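You operate a simulated robot arm through the tools that you are given. There is no shell and no other tool.

Carry out the task below with a simulated robot arm. There is one attempt and no reset: what you move stays moved.

Task
Scan the cast of case 310 and put it back in its box.
Fine: one whole scan, scanner off afterwards, dial left on CAST, the other case untouched.
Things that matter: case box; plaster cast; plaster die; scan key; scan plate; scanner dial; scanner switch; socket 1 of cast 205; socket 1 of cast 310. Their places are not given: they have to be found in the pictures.

Only the result counts: the job must be done as asked and must still hold three seconds after the hand-in. Knocking over, shifting, dropping, spilling or breaking anything else fails it.

Robot
A 6-joint arm with a two-finger gripper, fixed in place. Base frame: the origin is on the floor under the middle of its stand, x ahead of it, y to its left, z up. Readings come in m, degrees, newtons and seconds.
It reaches about 1.572 m from its shoulder. Its first joint turns from -166.0 to 166.0 degrees. Payload 2.45 kg.
Tool frame: the origin (TCP) lies between the finger pads and is the grasp point; the fingertips stand 0.02 m ahead of it; z points along the fingers, y is the line along which they close. The gripper opens to 0.14 m; its body begins 0.168 m behind the TCP.
Orientation is told as [roll, pitch, yaw] about the base's x, y, z axes, in that order, counted from this pose: with the fingers straight down and closing along the base's y, the tool's x points along the base's -x, its y along +y and its z along -z.

Tools
- The arm moves only by the tool send_rows. Its argument "targets" is a list of rows, each a list of 7 numbers: the turn, a rotation vector about the tool's x, y, z in degrees, then the shift along the tool's x, y, z in m, then the gripper command, from -1 (fully open) to 1 (shut), values between in proportion. In form: [[rx, ry, rz, tx, ty, tz, jaw], ...]. A call has 1 to 20 rows; each row is the pose to reach, as a shift and turn from the pose commanded when the call began, along the tool's axes at that moment. Rows are played at 5 a second. More than 0.05 m and 8.6 degrees between two rows, or a gripper value outside its range, and nothing of the call is played. A pose out of reach is approached as far as the arm can. The call stops where the force on the tool passes 90 N (or 10 N more than at its start, if that is more) or the arm is blocked; 0.2 s more then pass. The fingers move at their own pace (about 0.045 m/s each) and stop on an object; they squeeze with about 43 N. The grip force told is the motor's: it shows also when the fingers shut on nothing. Time passes only in rows, and 0.2 s behind the last, so rows that repeat a pose let the fingers close. It gives the time, the measured TCP pose, the force on the tool (base axes), the opening and the grip force at its end, in the units of the frame above (readings bear some noise), with the torque about the TCP (base axes, N m) and any sound that the robot's microphone picked up.
- Cameras (640 x 400 px; columns grow to the right, rows downward): "scene" is fixed at [0.4003, 0.65, 1.5722]; the picture's right is [-0.84, -0.55, 0.00], its down [-0.45, 0.69, -0.57] and it looks along [0.31, -0.48, -0.82] (base axes); focal length 308 px, centre (320, 200). "wrist" rides on the gripper at [0.078, 0.011, -0.209] in the tool frame; the picture's right is [-0.14, 0.99, 0.00], its down [-0.92, -0.13, -0.37] and it looks along [-0.37, -0.05, 0.93] (tool axes); focal length 280 px, centre (320, 200).
- get_image(camera): a new picture of that camera. The clock stands still meanwhile.
- locate(camera, pixels): there is no depth. For up to 12 entries [column, row, z] of the newest picture of that camera ("zoom" is the newest enlarged one), the place [x, y] in the base frame at which the ray of that pixel passes the height z, good to about 0.003 m. The clock stands still meanwhile.
- inspect(camera, box): a new picture of the part [left, top, right, bottom] of that camera's present view, enlarged. The clock stands still meanwhile.
- hand_in(): hands the job in; it is judged then, once.

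Leave the gripper open and the arm clear of the work at the hand-in unless told otherwise.

The tools are called after "Request:" as a command line: name --pt "numbers of a row" for each row, then --argument value for the rest, lists and objects as JSON in quotes. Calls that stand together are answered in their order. send_rows: Moves the arm, as the interface text tells. Its arguments: {"type":"object","properties":{"targets":{"type":"array","items":{"type":"array","items":{"type":"number"}}}},"required":["targets"]} The other tools are called the same way: get_image (camera) takes a picture; locate (camera, pixels) gives the place at which the rays of pixels pass given heights; inspect (camera, box) takes an enlarged picture of a part of a camera's view; hand_in () hands the job in.

At the start:

```text
time_s: 0.0
eef_pos: [0.7862, 0.3839, 1.1554]
tool_rot: [0.0, 0.0, 0.0]
wrist_force: [0.4, 0.3, 0.8]
wrist_torque: [0.02, -0.02, 0.04]
opening: 0.14
gripper_force: 0.0
```

scene: 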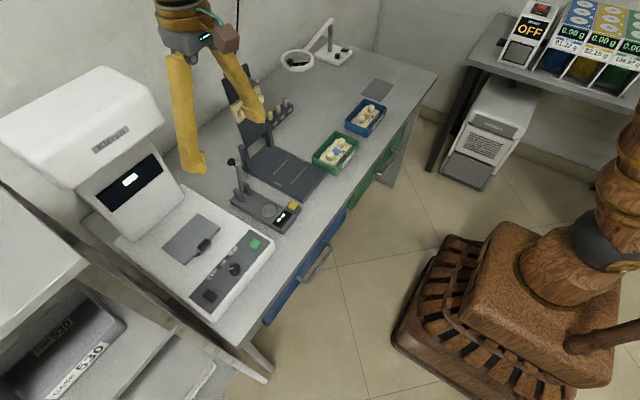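
wrist: 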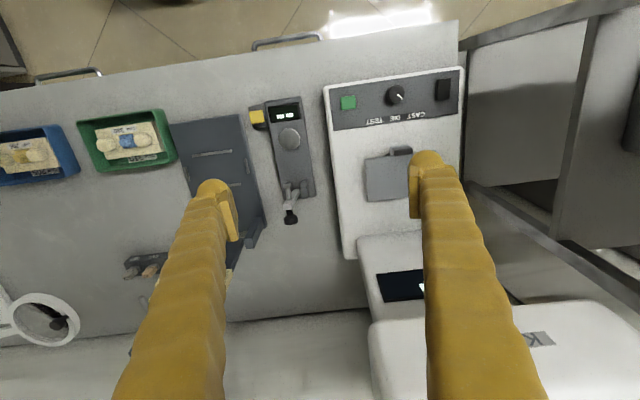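

I'll start by looking more closely at the bench, the boxes and the scanner from both cameras.

Request:
inspect --camera "scene" --box '[300, 80, 400, 180]'

Request:
inspect --camera "scene" --box '[140, 200, 300, 320]'

Request:
inspect --camera "wrist" --box '[0, 80, 200, 205]'

Request:
inspect --camera "wrist" --box '[310, 60, 480, 220]'

Request:
inspect --camera "wrist" --box '[160, 80, 330, 240]'

```text
4.00 times, centred on (350, 130) of scene
```

zoom: 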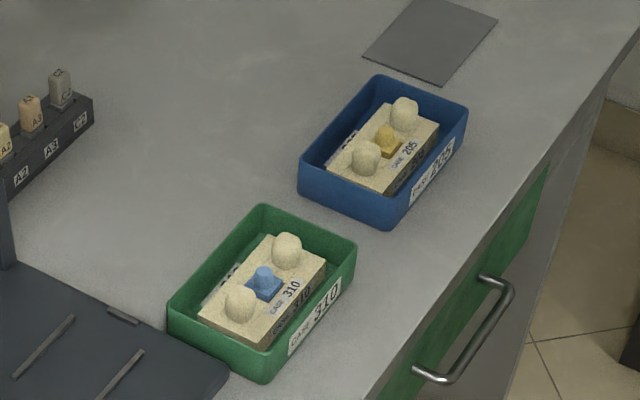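

```text
3.33 times, centred on (220, 260) of scene
```

zoom: 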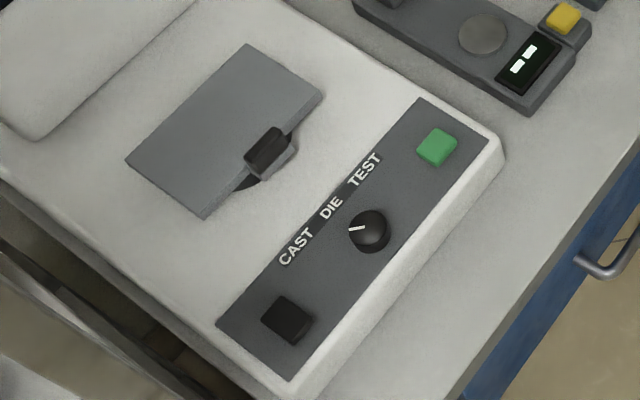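

```text
3.20 times, centred on (100, 142) of wrist
```

zoom: 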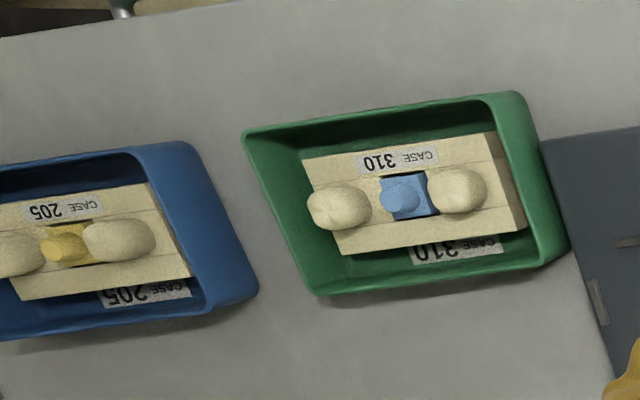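

```text
2.50 times, centred on (395, 140) of wrist
```

zoom: 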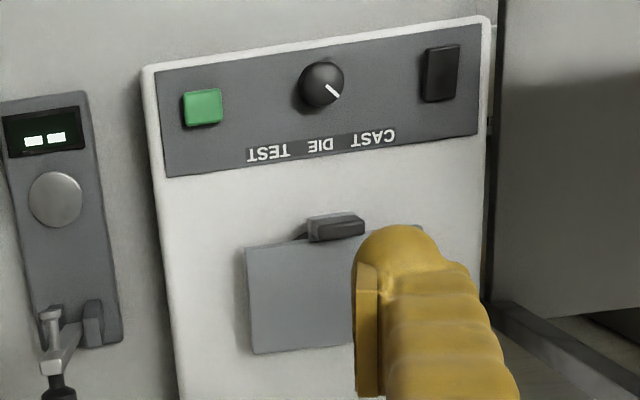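

```text
2.50 times, centred on (245, 160) of wrist
```

zoom: 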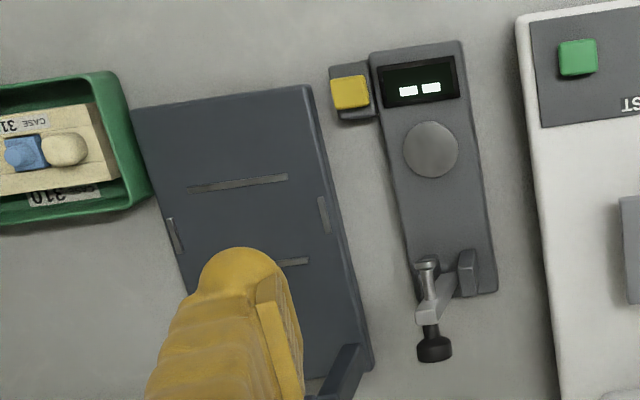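

The dial seems to point at CAST, and the scanner's switch (black rocker) and green key are on the panel. I'll now triangulate heights by comparing both cameras: green key (scene 255,244; wrist 348,103) and the green box.

Request:
get_image --camera "scene"

Request:
get_image --camera "wrist"

Request:
locate --camera "scene" --pixels '[[255.2, 244.1, 0.7], [255.2, 244.1, 0.8], [255.2, 244.1, 0.9], [336.0, 151.0, 0.7], [336.0, 151.0, 0.8], [336.0, 151.0, 0.9]]'

Request:
locate --camera "wrist" --pixels '[[347.8, 102.8, 0.7], [347.8, 102.8, 0.8], [347.8, 102.8, 0.9], [126, 141, 0.7], [126, 141, 0.8], [126, 141, 0.9]]'

```text
taken
```

scene: 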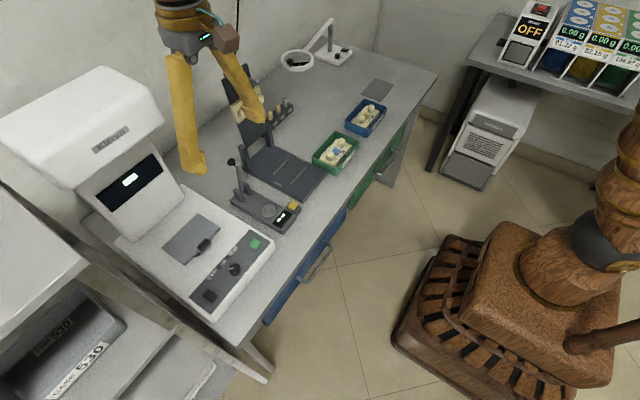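

```text
taken
```

wrist: 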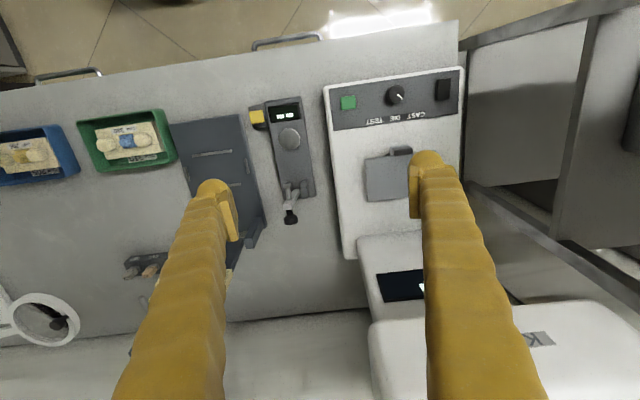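

```text
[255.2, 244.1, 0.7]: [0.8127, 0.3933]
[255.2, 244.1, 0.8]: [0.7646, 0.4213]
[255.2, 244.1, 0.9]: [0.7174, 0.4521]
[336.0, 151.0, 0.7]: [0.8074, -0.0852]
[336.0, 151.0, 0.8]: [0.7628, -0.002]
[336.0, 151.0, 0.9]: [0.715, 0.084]
```

```text
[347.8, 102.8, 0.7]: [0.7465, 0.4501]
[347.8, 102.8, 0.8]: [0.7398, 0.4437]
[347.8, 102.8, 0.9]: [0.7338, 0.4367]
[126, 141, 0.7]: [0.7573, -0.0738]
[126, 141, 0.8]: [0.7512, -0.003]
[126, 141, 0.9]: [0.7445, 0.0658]
```

From the two views the green key sits near (0.736, 0.440, 0.86) and the blue die near (0.75, 0.02, 0.83). Next I move the hand nearer the scanner panel, staying well above it, to look at it closely.

Request:
send_rows --pt "0 0 0 0.03 0.03 0.0 -1" --pt "0 0 0 0.06 0.06 0.02 -1" --pt "0 0 0 0.09 0.09 0.04 -1" --pt "0 0 0 0.11 0.12 0.06 -1" --pt "0 0 0 0.13 0.15 0.08 -1" --pt "0 0 0 0.13 0.15 0.08 -1"

Request:
get_image --camera "wrist"

Request:
inspect --camera "wrist" --box '[200, 50, 440, 200]'

Request:
get_image --camera "scene"

```text
time_s: 1.4
eef_pos: [0.655, 0.5335, 1.0752]
tool_rot: [0.0, 0.1, 0.0]
wrist_force: [0.5, -0.4, -0.3]
wrist_torque: [0.02, 0.01, -0.01]
opening: 0.1398
gripper_force: 0.1
```

```text
taken
```

wrist: 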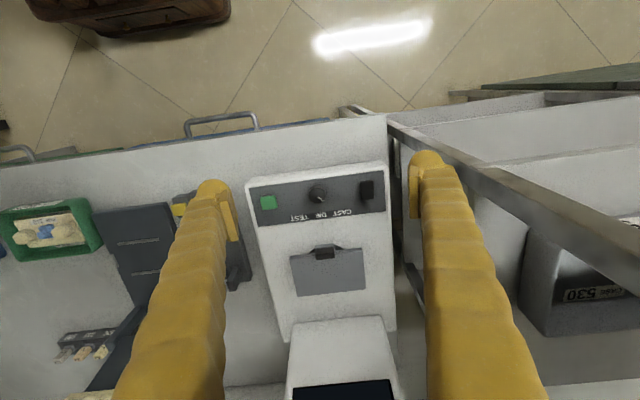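

```text
2.67 times, centred on (320, 125) of wrist
```

zoom: 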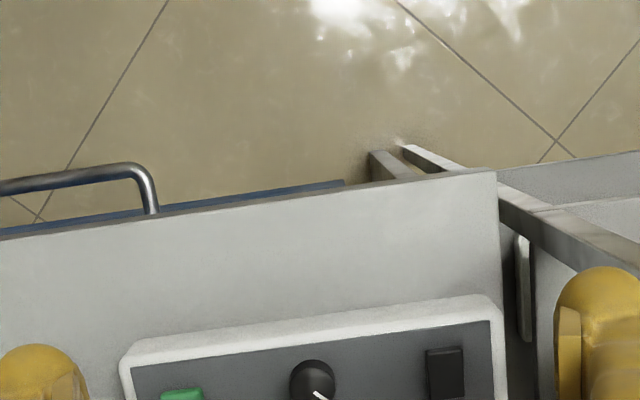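

```text
taken
```

scene: 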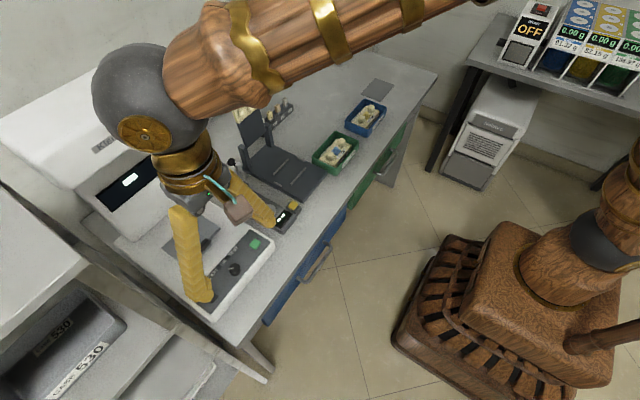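

The panel is now in clear view. I'll enlarge the panel and plate region (rows 170–310), and also the screen.

Request:
inspect --camera "wrist" --box '[240, 170, 400, 270]'

Request:
inspect --camera "wrist" --box '[260, 280, 420, 400]'

Request:
inspect --camera "wrist" --box '[270, 220, 390, 300]'

Request:
inspect --camera "scene" --box '[90, 120, 210, 220]'

```text
4.00 times, centred on (320, 220) of wrist
```

zoom: 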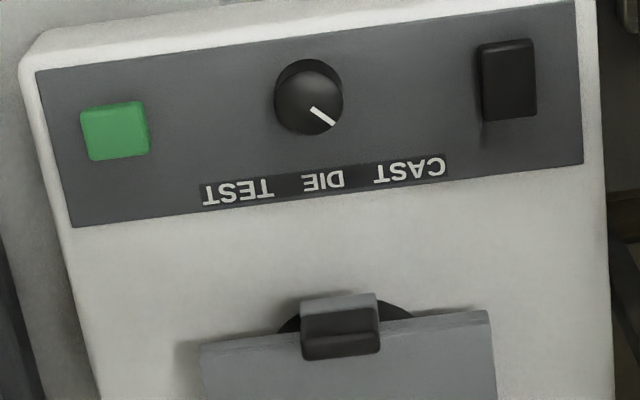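

```text
3.33 times, centred on (340, 340) of wrist
```

zoom: 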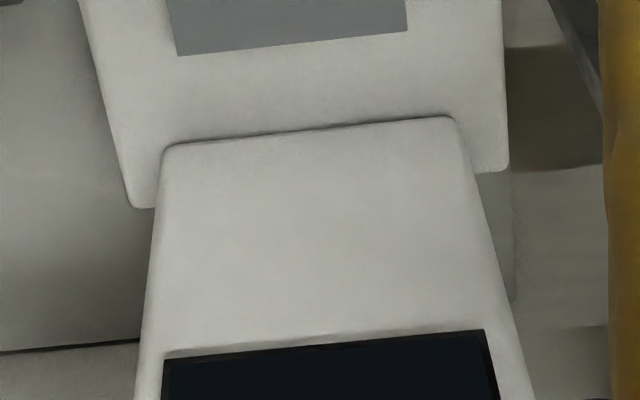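

```text
5.00 times, centred on (330, 260) of wrist
```

zoom: 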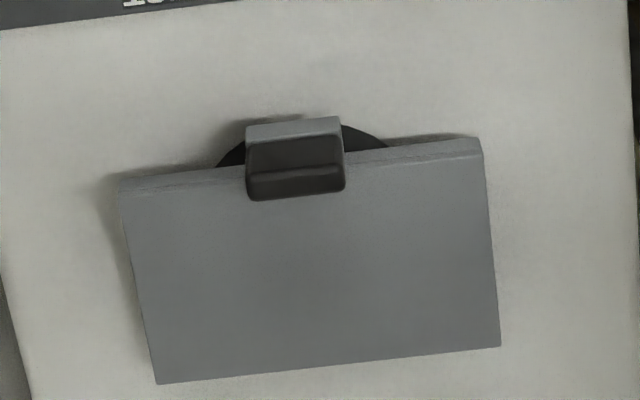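

```text
4.00 times, centred on (150, 170) of scene
```

zoom: 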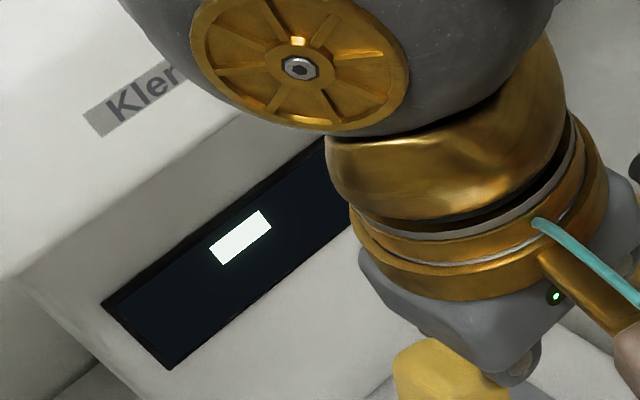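

The plate has a small clip with a black pad at its front edge; the display is lit with a white block. Now I move sideways over the case boxes (staying at z≈1.05 and near x≈0.65) to view the casts closely.

Request:
send_rows --pt "0 0 0 0 -0.04 0 -1" --pt "0 0 0 0 -0.085 0 -1" --pt "0 0 0 0 -0.13 0 -1" --pt "0 0 0 0 -0.175 0 -1" --pt "0 0 0 0 -0.22 0 -1" --pt "0 0 0 0 -0.265 0 -1" --pt "0 0 0 0 -0.31 0 -1" --pt "0 0 0 0 -0.355 0 -1" --pt "0 0 0 0 -0.4 0 -1" --pt "0 0 0 0 -0.445 0 -1" --pt "0 0 0 0 -0.49 0 -1" --pt "0 0 0 0 -0.52 0 -1" --pt "0 0 0 0 -0.52 0 -1"

Request:
get_image --camera "wrist"

Request:
inspect --camera "wrist" --box '[240, 140, 400, 240]'

Request:
inspect --camera "scene" --box '[90, 160, 290, 320]'

Request:
inspect --camera "scene" --box '[80, 140, 200, 220]'

```text
time_s: 4.2
eef_pos: [0.6531, 0.0158, 1.075]
tool_rot: [0.0, 0.0, 0.1]
wrist_force: [-0.3, 0.1, -0.2]
wrist_torque: [-0.03, -0.01, 0.0]
opening: 0.1401
gripper_force: 0.2
```

```text
taken
```

wrist: 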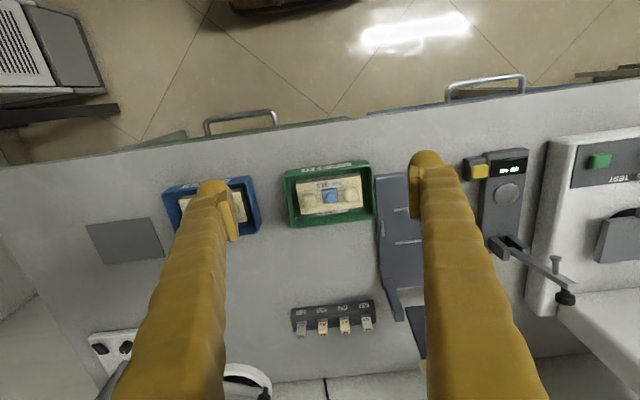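

```text
4.00 times, centred on (320, 190) of wrist
```

zoom: 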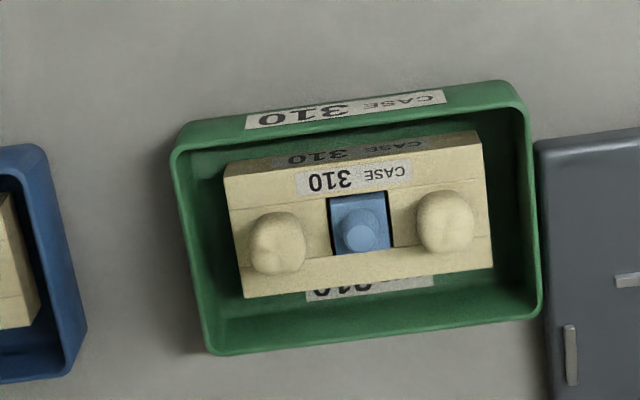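

```text
2.50 times, centred on (190, 240) of scene
```

zoom: 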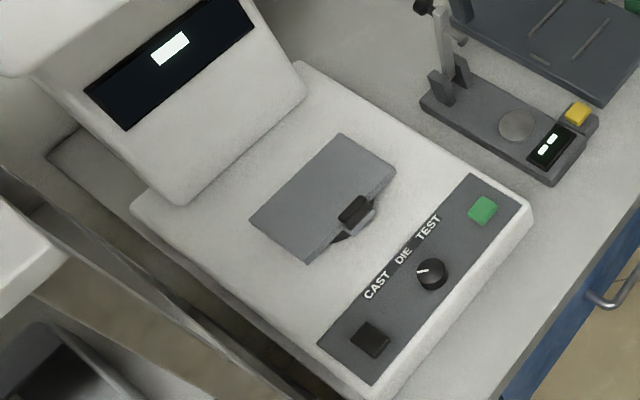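

```text
5.00 times, centred on (140, 180) of scene
```

zoom: 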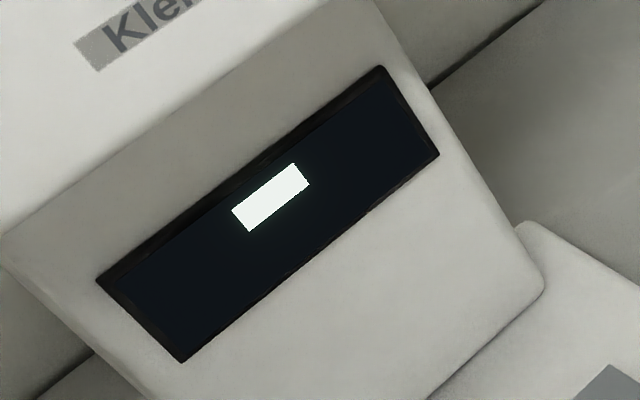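

The cast 310 with its blue die sits in the green box, label side towards the robot. I'll gather heights: inspect the flat grey sheet and the box from both cameras to triangulate table level, box rim and cast top.

Request:
inspect --camera "wrist" --box '[60, 180, 220, 280]'

Request:
inspect --camera "scene" --box '[290, 60, 450, 160]'

Request:
inspect --camera "scene" --box '[305, 125, 369, 165]'

Request:
inspect --camera "wrist" --box '[276, 150, 380, 235]'

```text
4.00 times, centred on (140, 230) of wrist
```

zoom: 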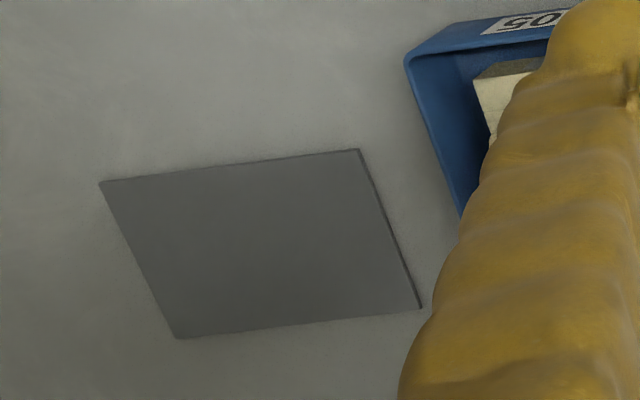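

```text
4.00 times, centred on (370, 110) of scene
```

zoom: 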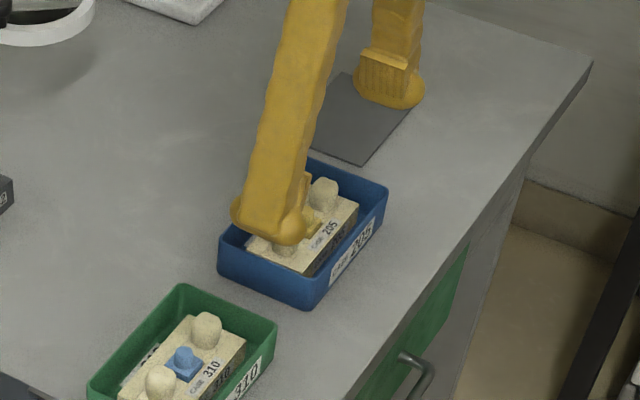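

```text
10.00 times, centred on (337, 145) of scene
```

zoom: 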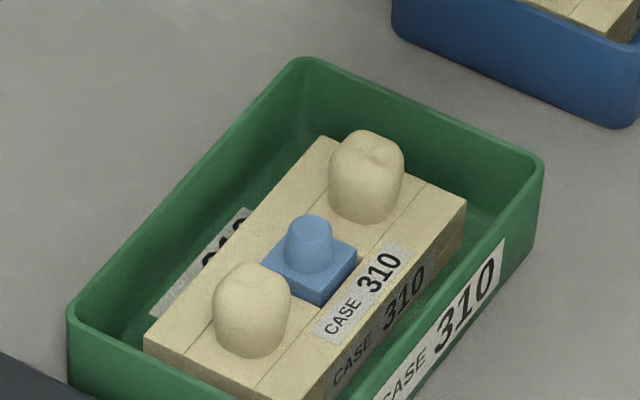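

```text
4.71 times, centred on (328, 192) of wrist
```

zoom: 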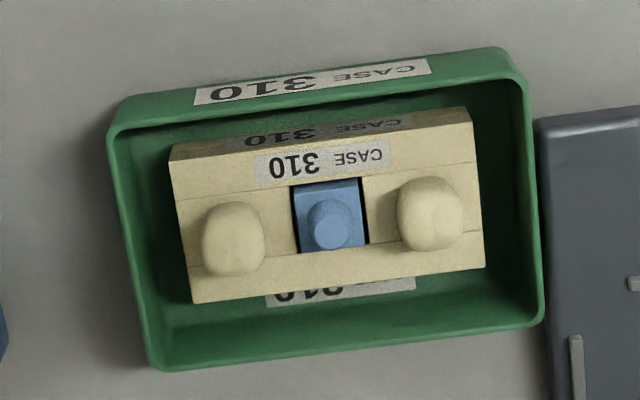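

I'll zoom further on the cast in the wrist view to pick out its corners precisely.

Request:
inspect --camera "wrist" --box '[292, 168, 372, 218]'

Request:
inspect --camera "scene" --box '[309, 150, 349, 175]'

```text
8.00 times, centred on (332, 193) of wrist
```

zoom: 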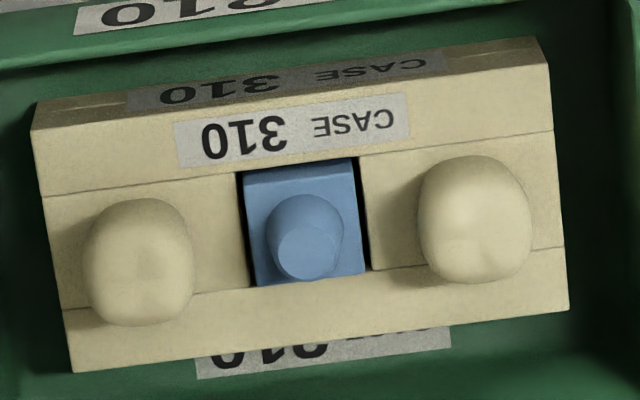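

```text
16.00 times, centred on (329, 162) of scene
```

zoom: 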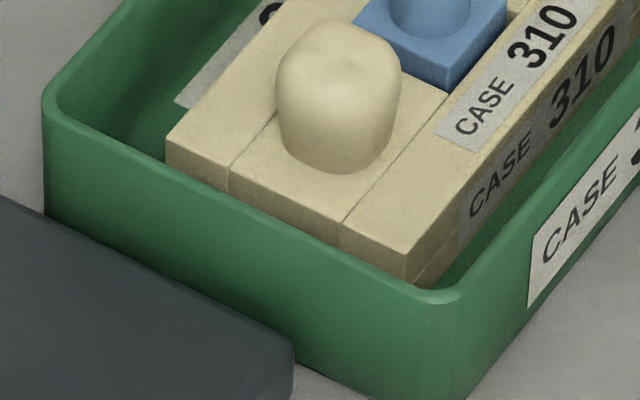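

Now I locate the four cast-top corners from both cameras at two heights, to find the height where they agree.

Request:
locate --camera "scene" --pixels '[[334.3, 165.4, 0.78], [334.3, 165.4, 0.84], [319.4, 158.4, 0.78], [319.4, 158.4, 0.84], [351.6, 145.0, 0.78], [351.6, 145.0, 0.84], [337.7, 138.6, 0.78], [337.7, 138.6, 0.84], [380.0, 101.0, 0.78], [380.0, 101.0, 0.84]]'

Request:
locate --camera "wrist" --pixels '[[360.5, 176.1, 0.78], [360.5, 176.1, 0.84], [363, 206.5, 0.78], [363, 206.5, 0.84], [296.1, 184.25, 0.78], [296.1, 184.25, 0.84], [301.1, 214.5, 0.78], [301.1, 214.5, 0.84], [149.75, 217.5, 0.78], [149.75, 217.5, 0.84]]'

```text
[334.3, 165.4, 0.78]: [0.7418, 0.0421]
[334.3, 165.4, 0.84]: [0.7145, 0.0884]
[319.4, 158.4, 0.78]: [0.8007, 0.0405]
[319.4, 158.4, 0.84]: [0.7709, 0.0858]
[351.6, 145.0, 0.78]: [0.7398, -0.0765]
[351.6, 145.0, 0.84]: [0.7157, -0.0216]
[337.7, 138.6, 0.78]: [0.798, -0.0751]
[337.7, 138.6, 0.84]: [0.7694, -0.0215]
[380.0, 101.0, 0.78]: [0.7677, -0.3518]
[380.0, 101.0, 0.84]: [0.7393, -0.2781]
```

```text
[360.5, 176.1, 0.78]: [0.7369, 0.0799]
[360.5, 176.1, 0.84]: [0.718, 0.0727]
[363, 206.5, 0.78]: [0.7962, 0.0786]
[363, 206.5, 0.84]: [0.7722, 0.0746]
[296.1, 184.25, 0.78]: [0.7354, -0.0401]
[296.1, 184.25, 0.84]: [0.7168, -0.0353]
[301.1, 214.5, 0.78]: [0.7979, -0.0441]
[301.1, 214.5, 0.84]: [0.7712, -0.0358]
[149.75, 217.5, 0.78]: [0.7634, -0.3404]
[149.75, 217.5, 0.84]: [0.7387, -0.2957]
```

Cast top comes out at z≈0.823, spanning x 0.722–0.778, y −0.037–0.075. I want side-on views for heights, so I'll tilt the hand 35° to look forward from the robot's side, staying in front of and above the bench.

Request:
send_rows --pt "0 -7 0 0.015 0 0.02 -1" --pt "0 -14 0 0.03 0 0.04 -1" --pt "0 -21 0 0.045 0 0.06 -1" --pt "0 -28 0 0.06 0 0.08 -1" --pt "0 -35 0 0.073 0 0.1 -1" --pt "0 -35 0 0.073 0 0.1 -1"

Request:
get_image --camera "wrist"

Request:
inspect --camera "wrist" --box '[250, 100, 410, 200]'

```text
time_s: 5.6
eef_pos: [0.5828, 0.0167, 0.9793]
tool_rot: [0.1, -35.0, 0.0]
wrist_force: [0.7, 0.6, -0.8]
wrist_torque: [-0.02, 0.01, 0.01]
opening: 0.1399
gripper_force: 0.0
```

```text
taken
```

wrist: 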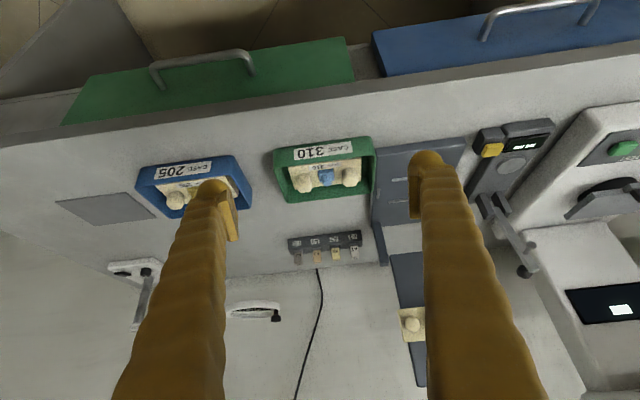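

```text
4.00 times, centred on (330, 150) of wrist
```

zoom: 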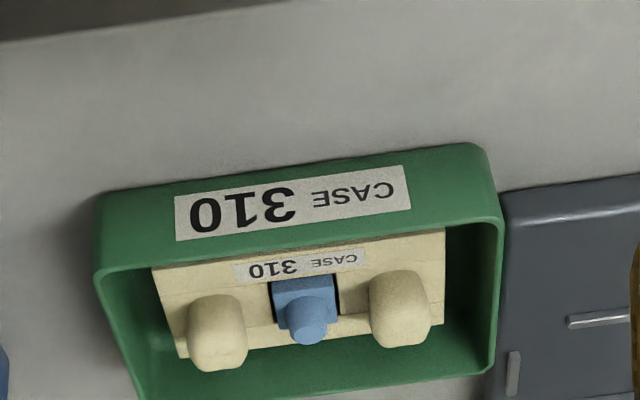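

The box front wall and rim are visible. I'll triangulate the rim corners (D' at zoom 500,222; B' at 95,268) and the base edge against the scene camera.

Request:
locate --camera "wrist" --pixels '[[375, 155.5, 0.78], [375, 155.5, 0.84], [273.75, 167, 0.78], [273.75, 167, 0.84], [274.5, 149.5, 0.78], [367, 136, 0.78], [320, 142.5, 0.78], [322, 161.5, 0.84], [274.5, 149.5, 0.8], [367, 136, 0.8]]'

Request:
locate --camera "scene" --pixels '[[336.5, 168.25, 0.78], [336.5, 168.25, 0.84], [359.5, 140.5, 0.78], [359.5, 140.5, 0.84], [335.5, 130.7, 0.78], [335.5, 130.7, 0.84], [311.8, 155.5, 0.78], [311.8, 155.5, 0.84]]'

Request:
inspect --camera "wrist" --box '[420, 100, 640, 250]'

Request:
inspect --camera "wrist" --box '[240, 200, 440, 400]'

```text
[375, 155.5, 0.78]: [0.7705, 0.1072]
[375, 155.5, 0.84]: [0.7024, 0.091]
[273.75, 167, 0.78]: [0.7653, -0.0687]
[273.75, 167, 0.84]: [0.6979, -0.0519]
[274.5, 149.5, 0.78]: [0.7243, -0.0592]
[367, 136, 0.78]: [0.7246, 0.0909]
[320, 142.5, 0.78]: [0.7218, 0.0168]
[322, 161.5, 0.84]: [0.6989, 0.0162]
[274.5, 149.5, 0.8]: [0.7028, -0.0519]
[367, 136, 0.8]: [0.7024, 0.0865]
```

```text
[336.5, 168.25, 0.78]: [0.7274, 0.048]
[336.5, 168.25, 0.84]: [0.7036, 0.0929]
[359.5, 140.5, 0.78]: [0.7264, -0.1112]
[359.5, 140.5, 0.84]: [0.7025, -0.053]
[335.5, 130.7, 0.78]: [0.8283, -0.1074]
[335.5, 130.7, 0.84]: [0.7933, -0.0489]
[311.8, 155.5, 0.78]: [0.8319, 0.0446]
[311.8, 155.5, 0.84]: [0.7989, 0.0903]
```

```text
2.67 times, centred on (530, 175) of wrist
```

zoom: 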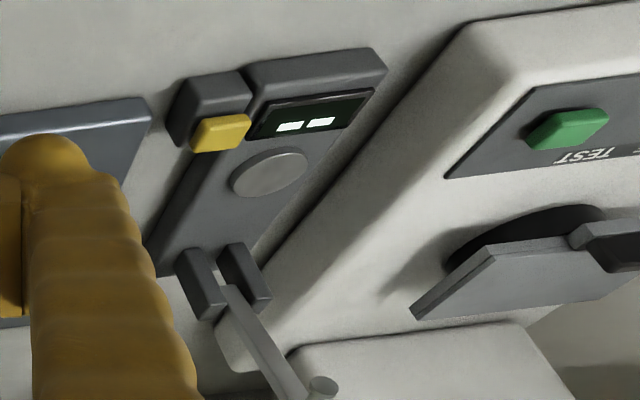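

```text
2.00 times, centred on (340, 300) of wrist
```

zoom: 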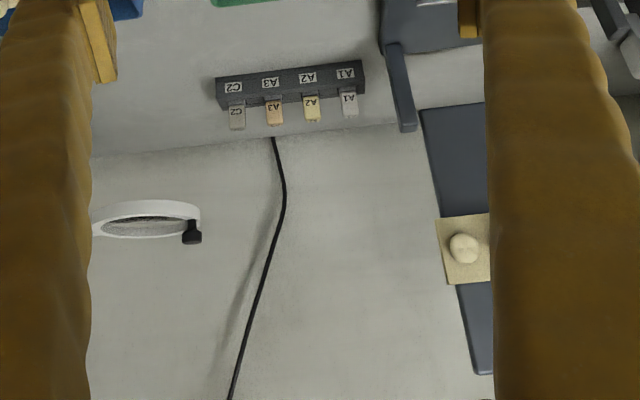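

Box rim is at z≈0.838 with about 1.5 cm gaps round the cast, table about z≈0.80. I need to know how thick the fingertips are, so I zoom on them in both views.

Request:
inspect --camera "wrist" --box '[180, 160, 276, 220]'

Request:
inspect --camera "wrist" --box '[380, 130, 476, 190]'

Request:
get_image --camera "scene"

```text
6.67 times, centred on (228, 190) of wrist
```

zoom: 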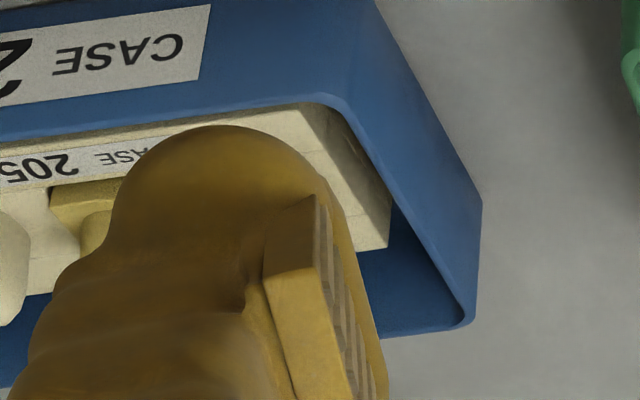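

```text
6.67 times, centred on (428, 160) of wrist
```

zoom: 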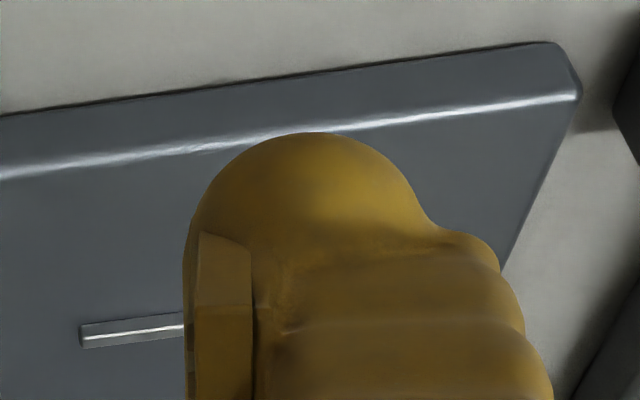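

```text
taken
```

scene: 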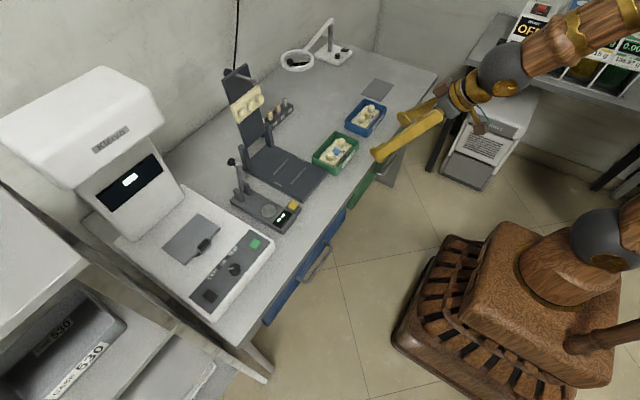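

The fingertips look about 3 cm thick, while the gaps are about 1.5 cm. I'll look at the fingers from the scene camera and at the teeth heights in the present wrist view.

Request:
inspect --camera "scene" --box '[360, 80, 488, 170]'

Request:
inspect --camera "wrist" --box '[282, 155, 378, 215]'

```text
4.44 times, centred on (424, 125) of scene
```

zoom: 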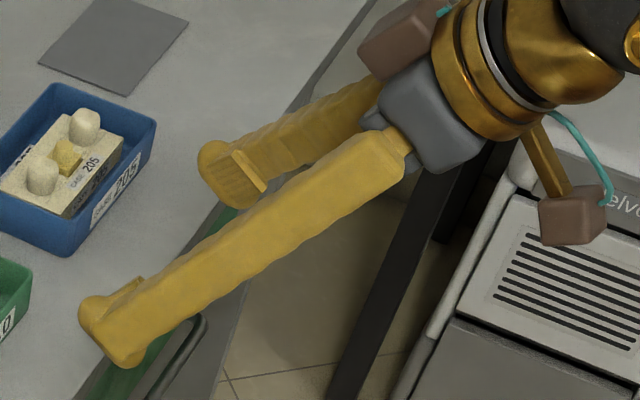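

```text
6.67 times, centred on (330, 185) of wrist
```

zoom: 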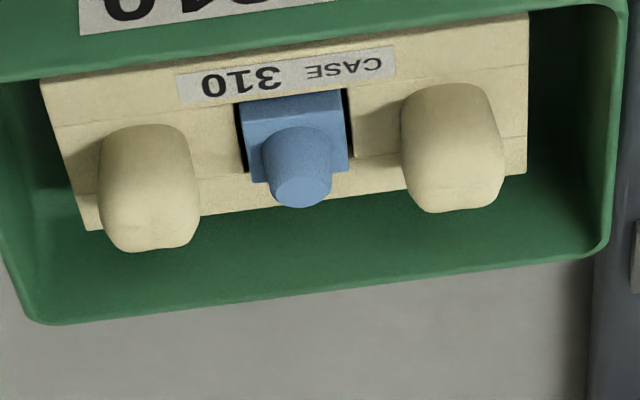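

Teeth tops are about z≈0.844. Next I slide left along the front of the bench, keeping the tilt, to look at the scanner from the front.

Request:
send_rows --pt "0 0 0 0 0.045 0 -1" --pt "0 0 0 0 0.09 0 -1" --pt "0 0 0 0 0.135 0 -1" --pt "0 0 0 0 0.18 0 -1" --pt "0 0 0 0 0.225 0 -1" --pt "0 0 0 0 0.27 0 -1" --pt "0 0 0 0 0.315 0 -1" --pt "0 0 0 0 0.36 0 -1" --pt "0 0 0 0 0.405 0 -1" --pt "0 0 0 0 0.45 0 -1" --pt "0 0 0 0 0.49 0 -1" --pt "0 0 0 0 0.49 0 -1"

Request:
get_image --camera "wrist"

Request:
inspect --camera "wrist" --box '[230, 120, 422, 240]'

Request:
inspect --camera "wrist" --box '[230, 240, 422, 360]'

Request:
inspect --camera "scene" --box '[150, 150, 310, 280]'

```text
time_s: 8.2
eef_pos: [0.5827, 0.5044, 0.978]
tool_rot: [0.0, -35.0, -0.1]
wrist_force: [0.0, 0.1, -0.1]
wrist_torque: [-0.03, 0.0, -0.01]
opening: 0.14
gripper_force: 0.1
```

```text
taken
```

wrist: 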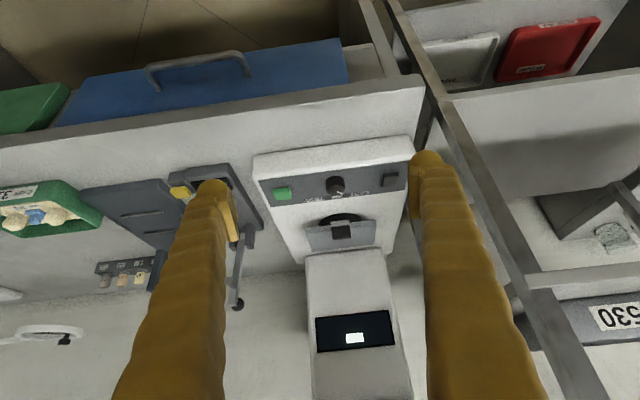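

```text
3.33 times, centred on (326, 180) of wrist
```

zoom: 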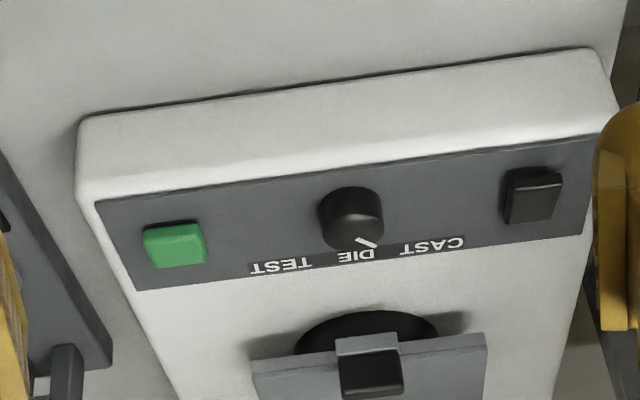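

```text
3.33 times, centred on (326, 300) of wrist
```

zoom: 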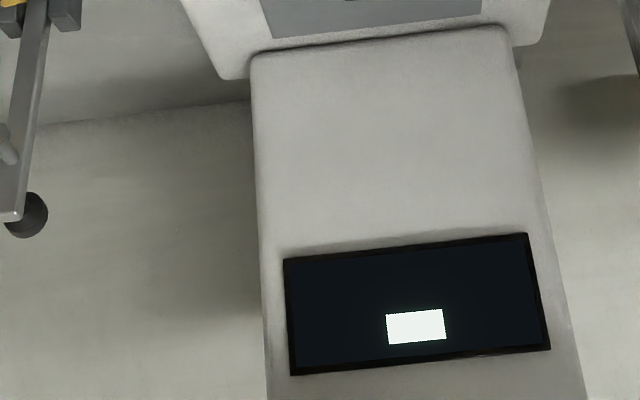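

```text
3.08 times, centred on (230, 215) of scene
```

zoom: 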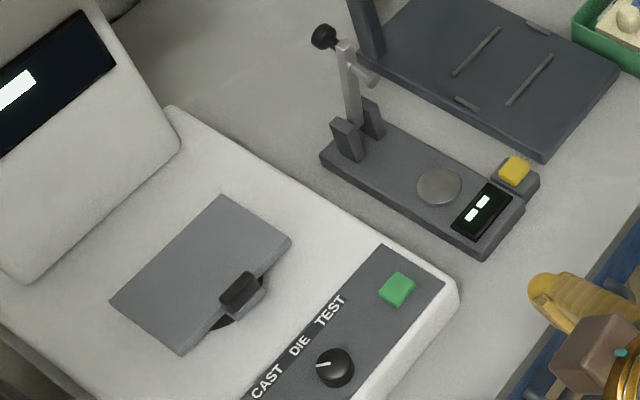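

I'll triangulate the scan plate corners and panel controls between the current tilted wrist view and the scene view.

Request:
inspect --camera "wrist" --box '[290, 195, 394, 260]'

Request:
inspect --camera "scene" --box '[150, 200, 246, 275]'

```text
6.15 times, centred on (342, 228) of wrist
```

zoom: 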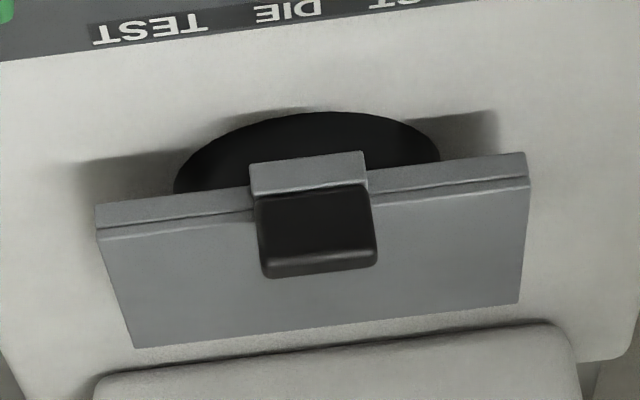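

```text
5.33 times, centred on (198, 238) of scene
```

zoom: 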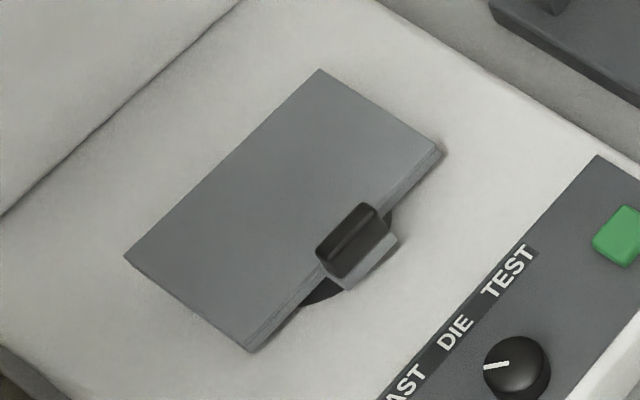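

Request:
locate --camera "wrist" --pixels '[[305.9, 234.5, 0.84], [305.9, 234.5, 0.9], [376.2, 225.6, 0.84], [376.2, 225.6, 0.9], [374.2, 244.6, 0.84], [374.2, 244.6, 0.9], [312, 251.9, 0.84], [312, 251.9, 0.9]]'

Request:
locate --camera "scene" --pixels '[[220.0, 227.9, 0.84], [220.0, 227.9, 0.9], [184.1, 265.3, 0.84], [184.1, 265.3, 0.9], [161.3, 248.7, 0.84], [161.3, 248.7, 0.9], [198.0, 213.6, 0.84], [198.0, 213.6, 0.9]]'

```text
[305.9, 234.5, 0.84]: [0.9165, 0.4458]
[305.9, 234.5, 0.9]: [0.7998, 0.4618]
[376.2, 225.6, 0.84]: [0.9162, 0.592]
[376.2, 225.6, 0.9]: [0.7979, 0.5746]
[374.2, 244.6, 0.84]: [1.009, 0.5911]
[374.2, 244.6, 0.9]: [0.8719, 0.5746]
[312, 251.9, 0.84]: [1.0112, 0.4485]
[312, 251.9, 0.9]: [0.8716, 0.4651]
```

```text
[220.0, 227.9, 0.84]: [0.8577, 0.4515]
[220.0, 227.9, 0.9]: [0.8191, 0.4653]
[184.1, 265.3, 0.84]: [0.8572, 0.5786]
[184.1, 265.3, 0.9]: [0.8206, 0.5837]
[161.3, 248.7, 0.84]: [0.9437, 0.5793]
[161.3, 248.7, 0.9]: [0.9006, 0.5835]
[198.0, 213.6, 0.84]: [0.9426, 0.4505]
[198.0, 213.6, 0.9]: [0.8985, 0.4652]
```

Plate top: z≈0.883, x 0.829–0.912, y 0.459–0.581, level. Now the clip pad corners and the panel controls the same way.

Request:
locate --camera "wrist" --pixels '[[333.6, 240.7, 0.86], [333.6, 240.7, 0.92], [351.3, 238.6, 0.86], [351.3, 238.6, 0.92], [331.5, 227.7, 0.86], [331.5, 227.7, 0.92], [282.9, 193.6, 0.84], [282.9, 193.6, 0.88], [390, 178.6, 0.84], [390, 178.6, 0.88], [335.5, 188, 0.84], [335.5, 188, 0.88]]'

Request:
locate --camera "scene" --pixels '[[206.5, 238.6, 0.86], [206.5, 238.6, 0.92], [197.3, 247, 0.86], [197.3, 247, 0.92], [210.8, 244, 0.86], [210.8, 244, 0.92], [255, 244, 0.84], [255, 244, 0.88], [210, 296, 0.84], [210, 296, 0.88], [234.4, 269.6, 0.84], [234.4, 269.6, 0.88]]'

Request:
inspect --camera "scene" --box '[195, 225, 275, 315]'

Request:
inspect --camera "wrist" --box '[255, 150, 415, 215]'

```text
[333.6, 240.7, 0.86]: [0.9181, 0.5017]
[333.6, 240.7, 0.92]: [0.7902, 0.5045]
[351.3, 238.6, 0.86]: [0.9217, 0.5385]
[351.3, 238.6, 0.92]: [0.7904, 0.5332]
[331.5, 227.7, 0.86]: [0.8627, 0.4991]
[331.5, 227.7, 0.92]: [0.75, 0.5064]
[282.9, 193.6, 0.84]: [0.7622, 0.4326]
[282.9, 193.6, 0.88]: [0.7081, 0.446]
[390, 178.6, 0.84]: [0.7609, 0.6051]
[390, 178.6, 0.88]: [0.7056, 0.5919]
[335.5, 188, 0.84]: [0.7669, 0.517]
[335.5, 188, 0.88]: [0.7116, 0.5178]
```

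```text
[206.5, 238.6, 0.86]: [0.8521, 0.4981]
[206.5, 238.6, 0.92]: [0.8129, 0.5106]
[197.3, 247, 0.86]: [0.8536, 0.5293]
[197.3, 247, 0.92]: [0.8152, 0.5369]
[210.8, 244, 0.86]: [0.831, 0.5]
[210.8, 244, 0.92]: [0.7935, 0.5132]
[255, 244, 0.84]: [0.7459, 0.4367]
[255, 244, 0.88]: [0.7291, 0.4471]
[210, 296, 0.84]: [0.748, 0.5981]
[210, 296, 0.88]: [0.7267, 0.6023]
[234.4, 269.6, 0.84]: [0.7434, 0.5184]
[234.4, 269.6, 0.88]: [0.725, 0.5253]
```

```text
4.44 times, centred on (235, 270) of scene
```

zoom: 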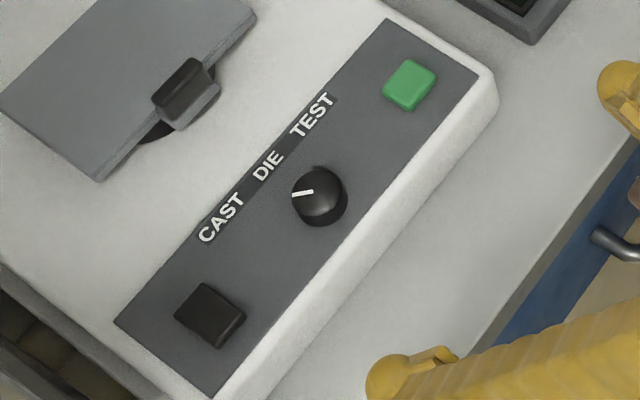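

```text
4.00 times, centred on (335, 182) of wrist
```

zoom: 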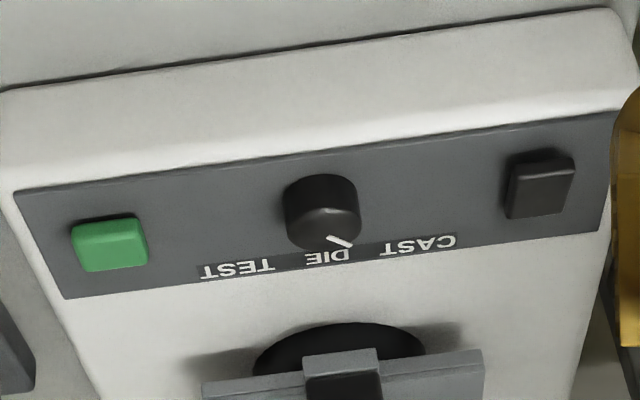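

Controls: key ≈(0.739, 0.440, 0.858), dial ≈(0.735, 0.52, 0.867) already pointing at CAST, switch ≈(0.740, 0.600, 0.855). Now let me see the fingertips and the scanner head from the scene camera.

Request:
inspect --camera "scene" --box '[260, 215, 388, 375]'

Request:
inspect --camera "scene" --box '[200, 270, 290, 326]'

Request:
inspect --camera "wrist" --box '[374, 165, 406, 190]'

```text
2.50 times, centred on (324, 295) of scene
```

zoom: 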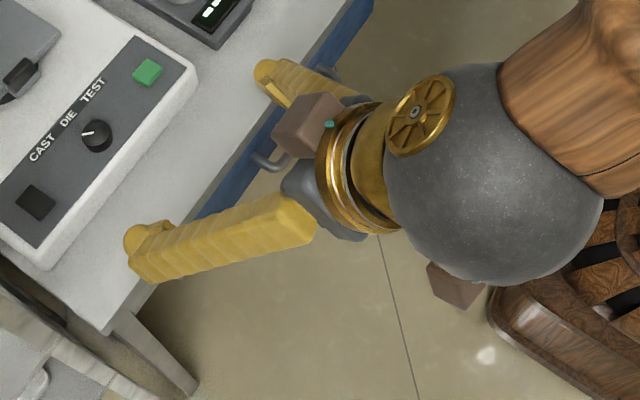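

```text
7.11 times, centred on (245, 298) of scene
```

zoom: 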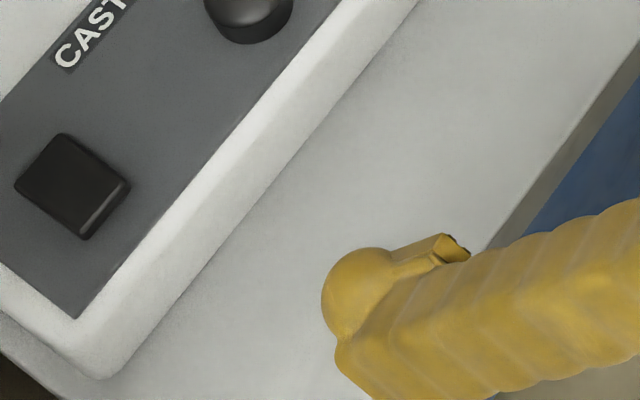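

```text
16.00 times, centred on (390, 178) of wrist
```

zoom: 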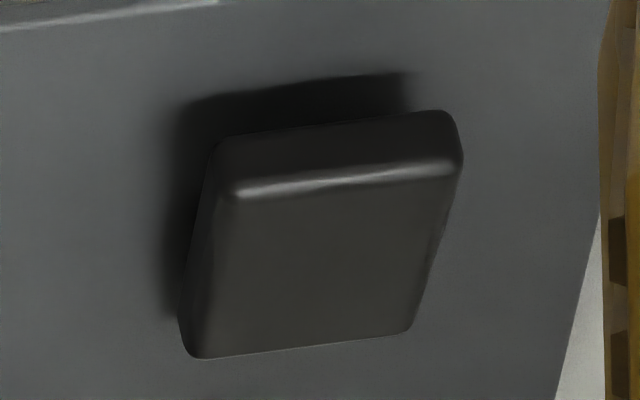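

The switch is a rocker with its near (robot-side) end raised. The zoom is crisp, so I'll zoom hard on both fingertips to measure them.

Request:
inspect --camera "scene" --box '[300, 285, 364, 325]'

Request:
inspect --camera "scene" --box '[240, 298, 304, 338]'

Request:
inspect --camera "wrist" --box '[400, 140, 464, 180]'

Request:
inspect --camera "wrist" --box '[180, 170, 260, 220]'

```text
10.00 times, centred on (332, 305) of scene
```

zoom: 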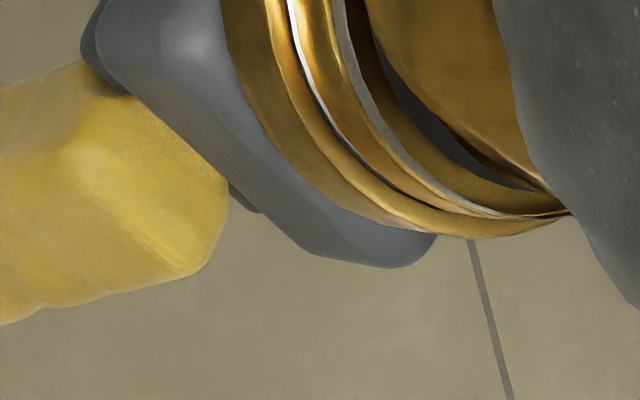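

```text
10.00 times, centred on (272, 318) of scene
```

zoom: 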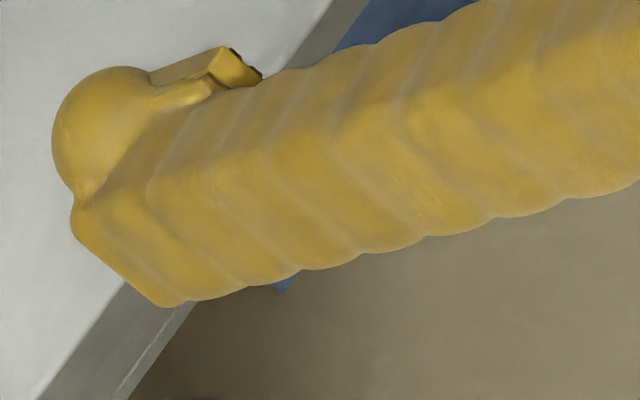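

```text
10.00 times, centred on (432, 160) of wrist
```

zoom: 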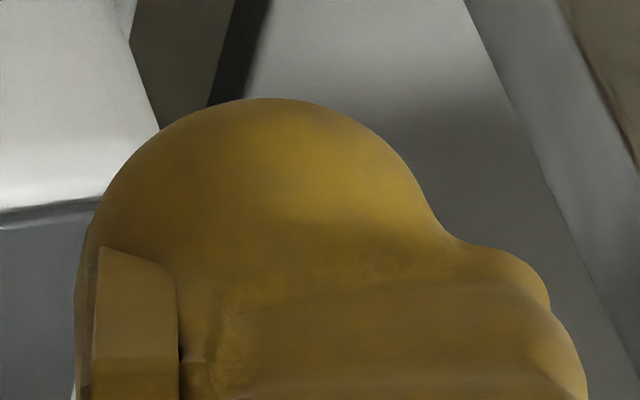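

```text
8.00 times, centred on (220, 195) of wrist
```

zoom: 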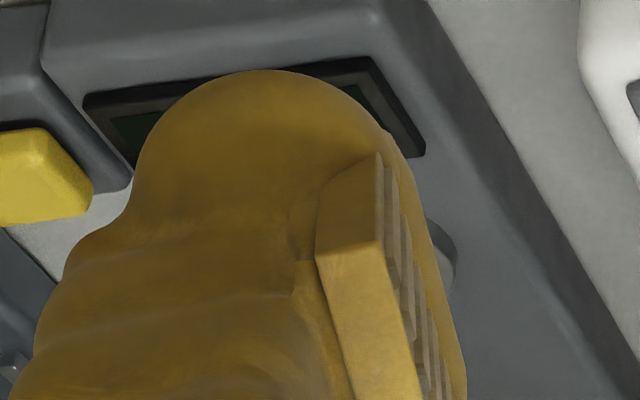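

The finger is a thick ribbed shaft with a ~2.7 cm bulb, so it won't fit in the gap beside the cast; gripping a tooth looks like the workable way. I go back in front of the green box with a steeper tilt for a low side view to compare rim, cast and tooth heights.

Request:
send_rows --pt "0 -2 0 0.002 -0.042 0.006 -1" --pt "0 -4 0 0.005 -0.084 0.012 -1" --pt "0 -6 0 0.008 -0.126 0.018 -1" --pt "0 -8 0 0.01 -0.168 0.025 -1" --pt "0 -10 0 0.013 -0.21 0.031 -1" --pt "0 -12 0 0.015 -0.252 0.037 -1" --pt "0 -14 0 0.018 -0.294 0.043 -1" --pt "0 -16 0 0.02 -0.336 0.05 -1" --pt "0 -18 0 0.023 -0.378 0.056 -1" --pt "0 -20 0 0.026 -0.42 0.062 -1" --pt "0 -23 0 0.028 -0.455 0.068 -1" --pt "0 -25 0 0.031 -0.484 0.074 -1" --pt "0 -25 0 0.031 -0.484 0.074 -1"

Request:
get_image --camera "wrist"

Request:
inspect --camera "wrist" --box '[256, 110, 384, 190]'

Request:
inspect --camera "scene" --box '[309, 125, 373, 165]'

```text
time_s: 11.0
eef_pos: [0.7236, 0.077, 0.962]
tool_rot: [-0.9, -59.8, 0.4]
wrist_force: [-1.0, -0.7, 0.3]
wrist_torque: [0.04, -0.02, 0.02]
opening: 0.1402
gripper_force: 0.1
out of reach, approached as far as the arm can: row 7, 8, 9, 10, 11, 12, 13
```

```text
taken
```

wrist: 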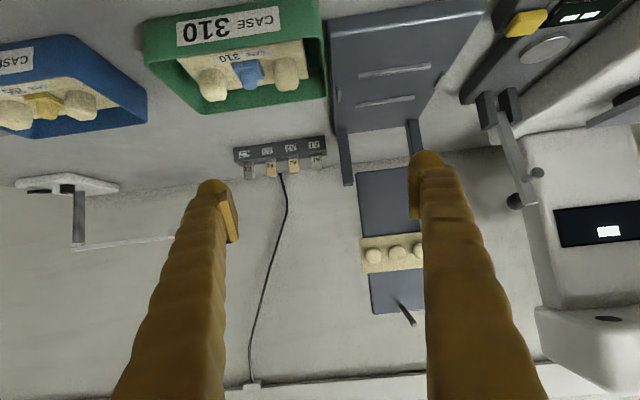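

```text
5.00 times, centred on (320, 150) of wrist
```

zoom: 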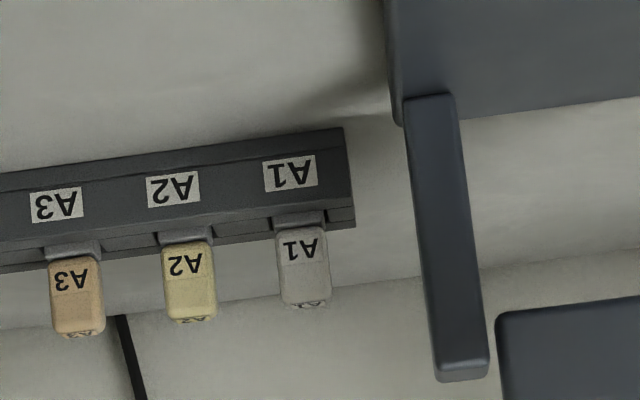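

```text
10.00 times, centred on (341, 145) of scene
```

zoom: 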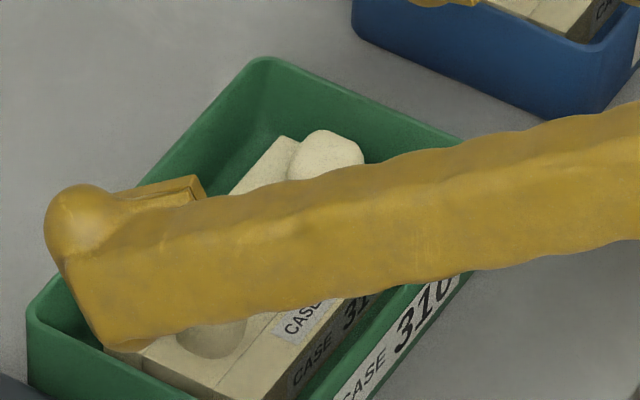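

The arm couldn't reach that steep, close pose and stopped at (0.724, 0.077, 0.962). I'll raise it and undo some tilt in small steps to get back into comfortable range.

Request:
send_rows --pt "0 5 0 -0.03 0 -0.017 -1" --pt "0 10 0 -0.05 0 -0.029 -1" --pt "0 15 0 -0.07 0 -0.04 -1" --pt "0 20 0 -0.0866 0 -0.05 -1" --pt "0 25 0 -0.0866 0 -0.05 -1" --pt "0 25 0 -0.0866 0 -0.05 -1"

```text
time_s: 12.6
eef_pos: [0.7471, 0.0486, 1.0765]
tool_rot: [-16.5, -37.6, 16.2]
wrist_force: [-0.1, 0.2, 0.2]
wrist_torque: [0.0, -0.05, -0.02]
opening: 0.14
gripper_force: 0.0
out of reach, approached as far as the arm can: row 3, 4, 5
stopped in row 6: the arm was blocked; the commanded pose is now the measured one
```

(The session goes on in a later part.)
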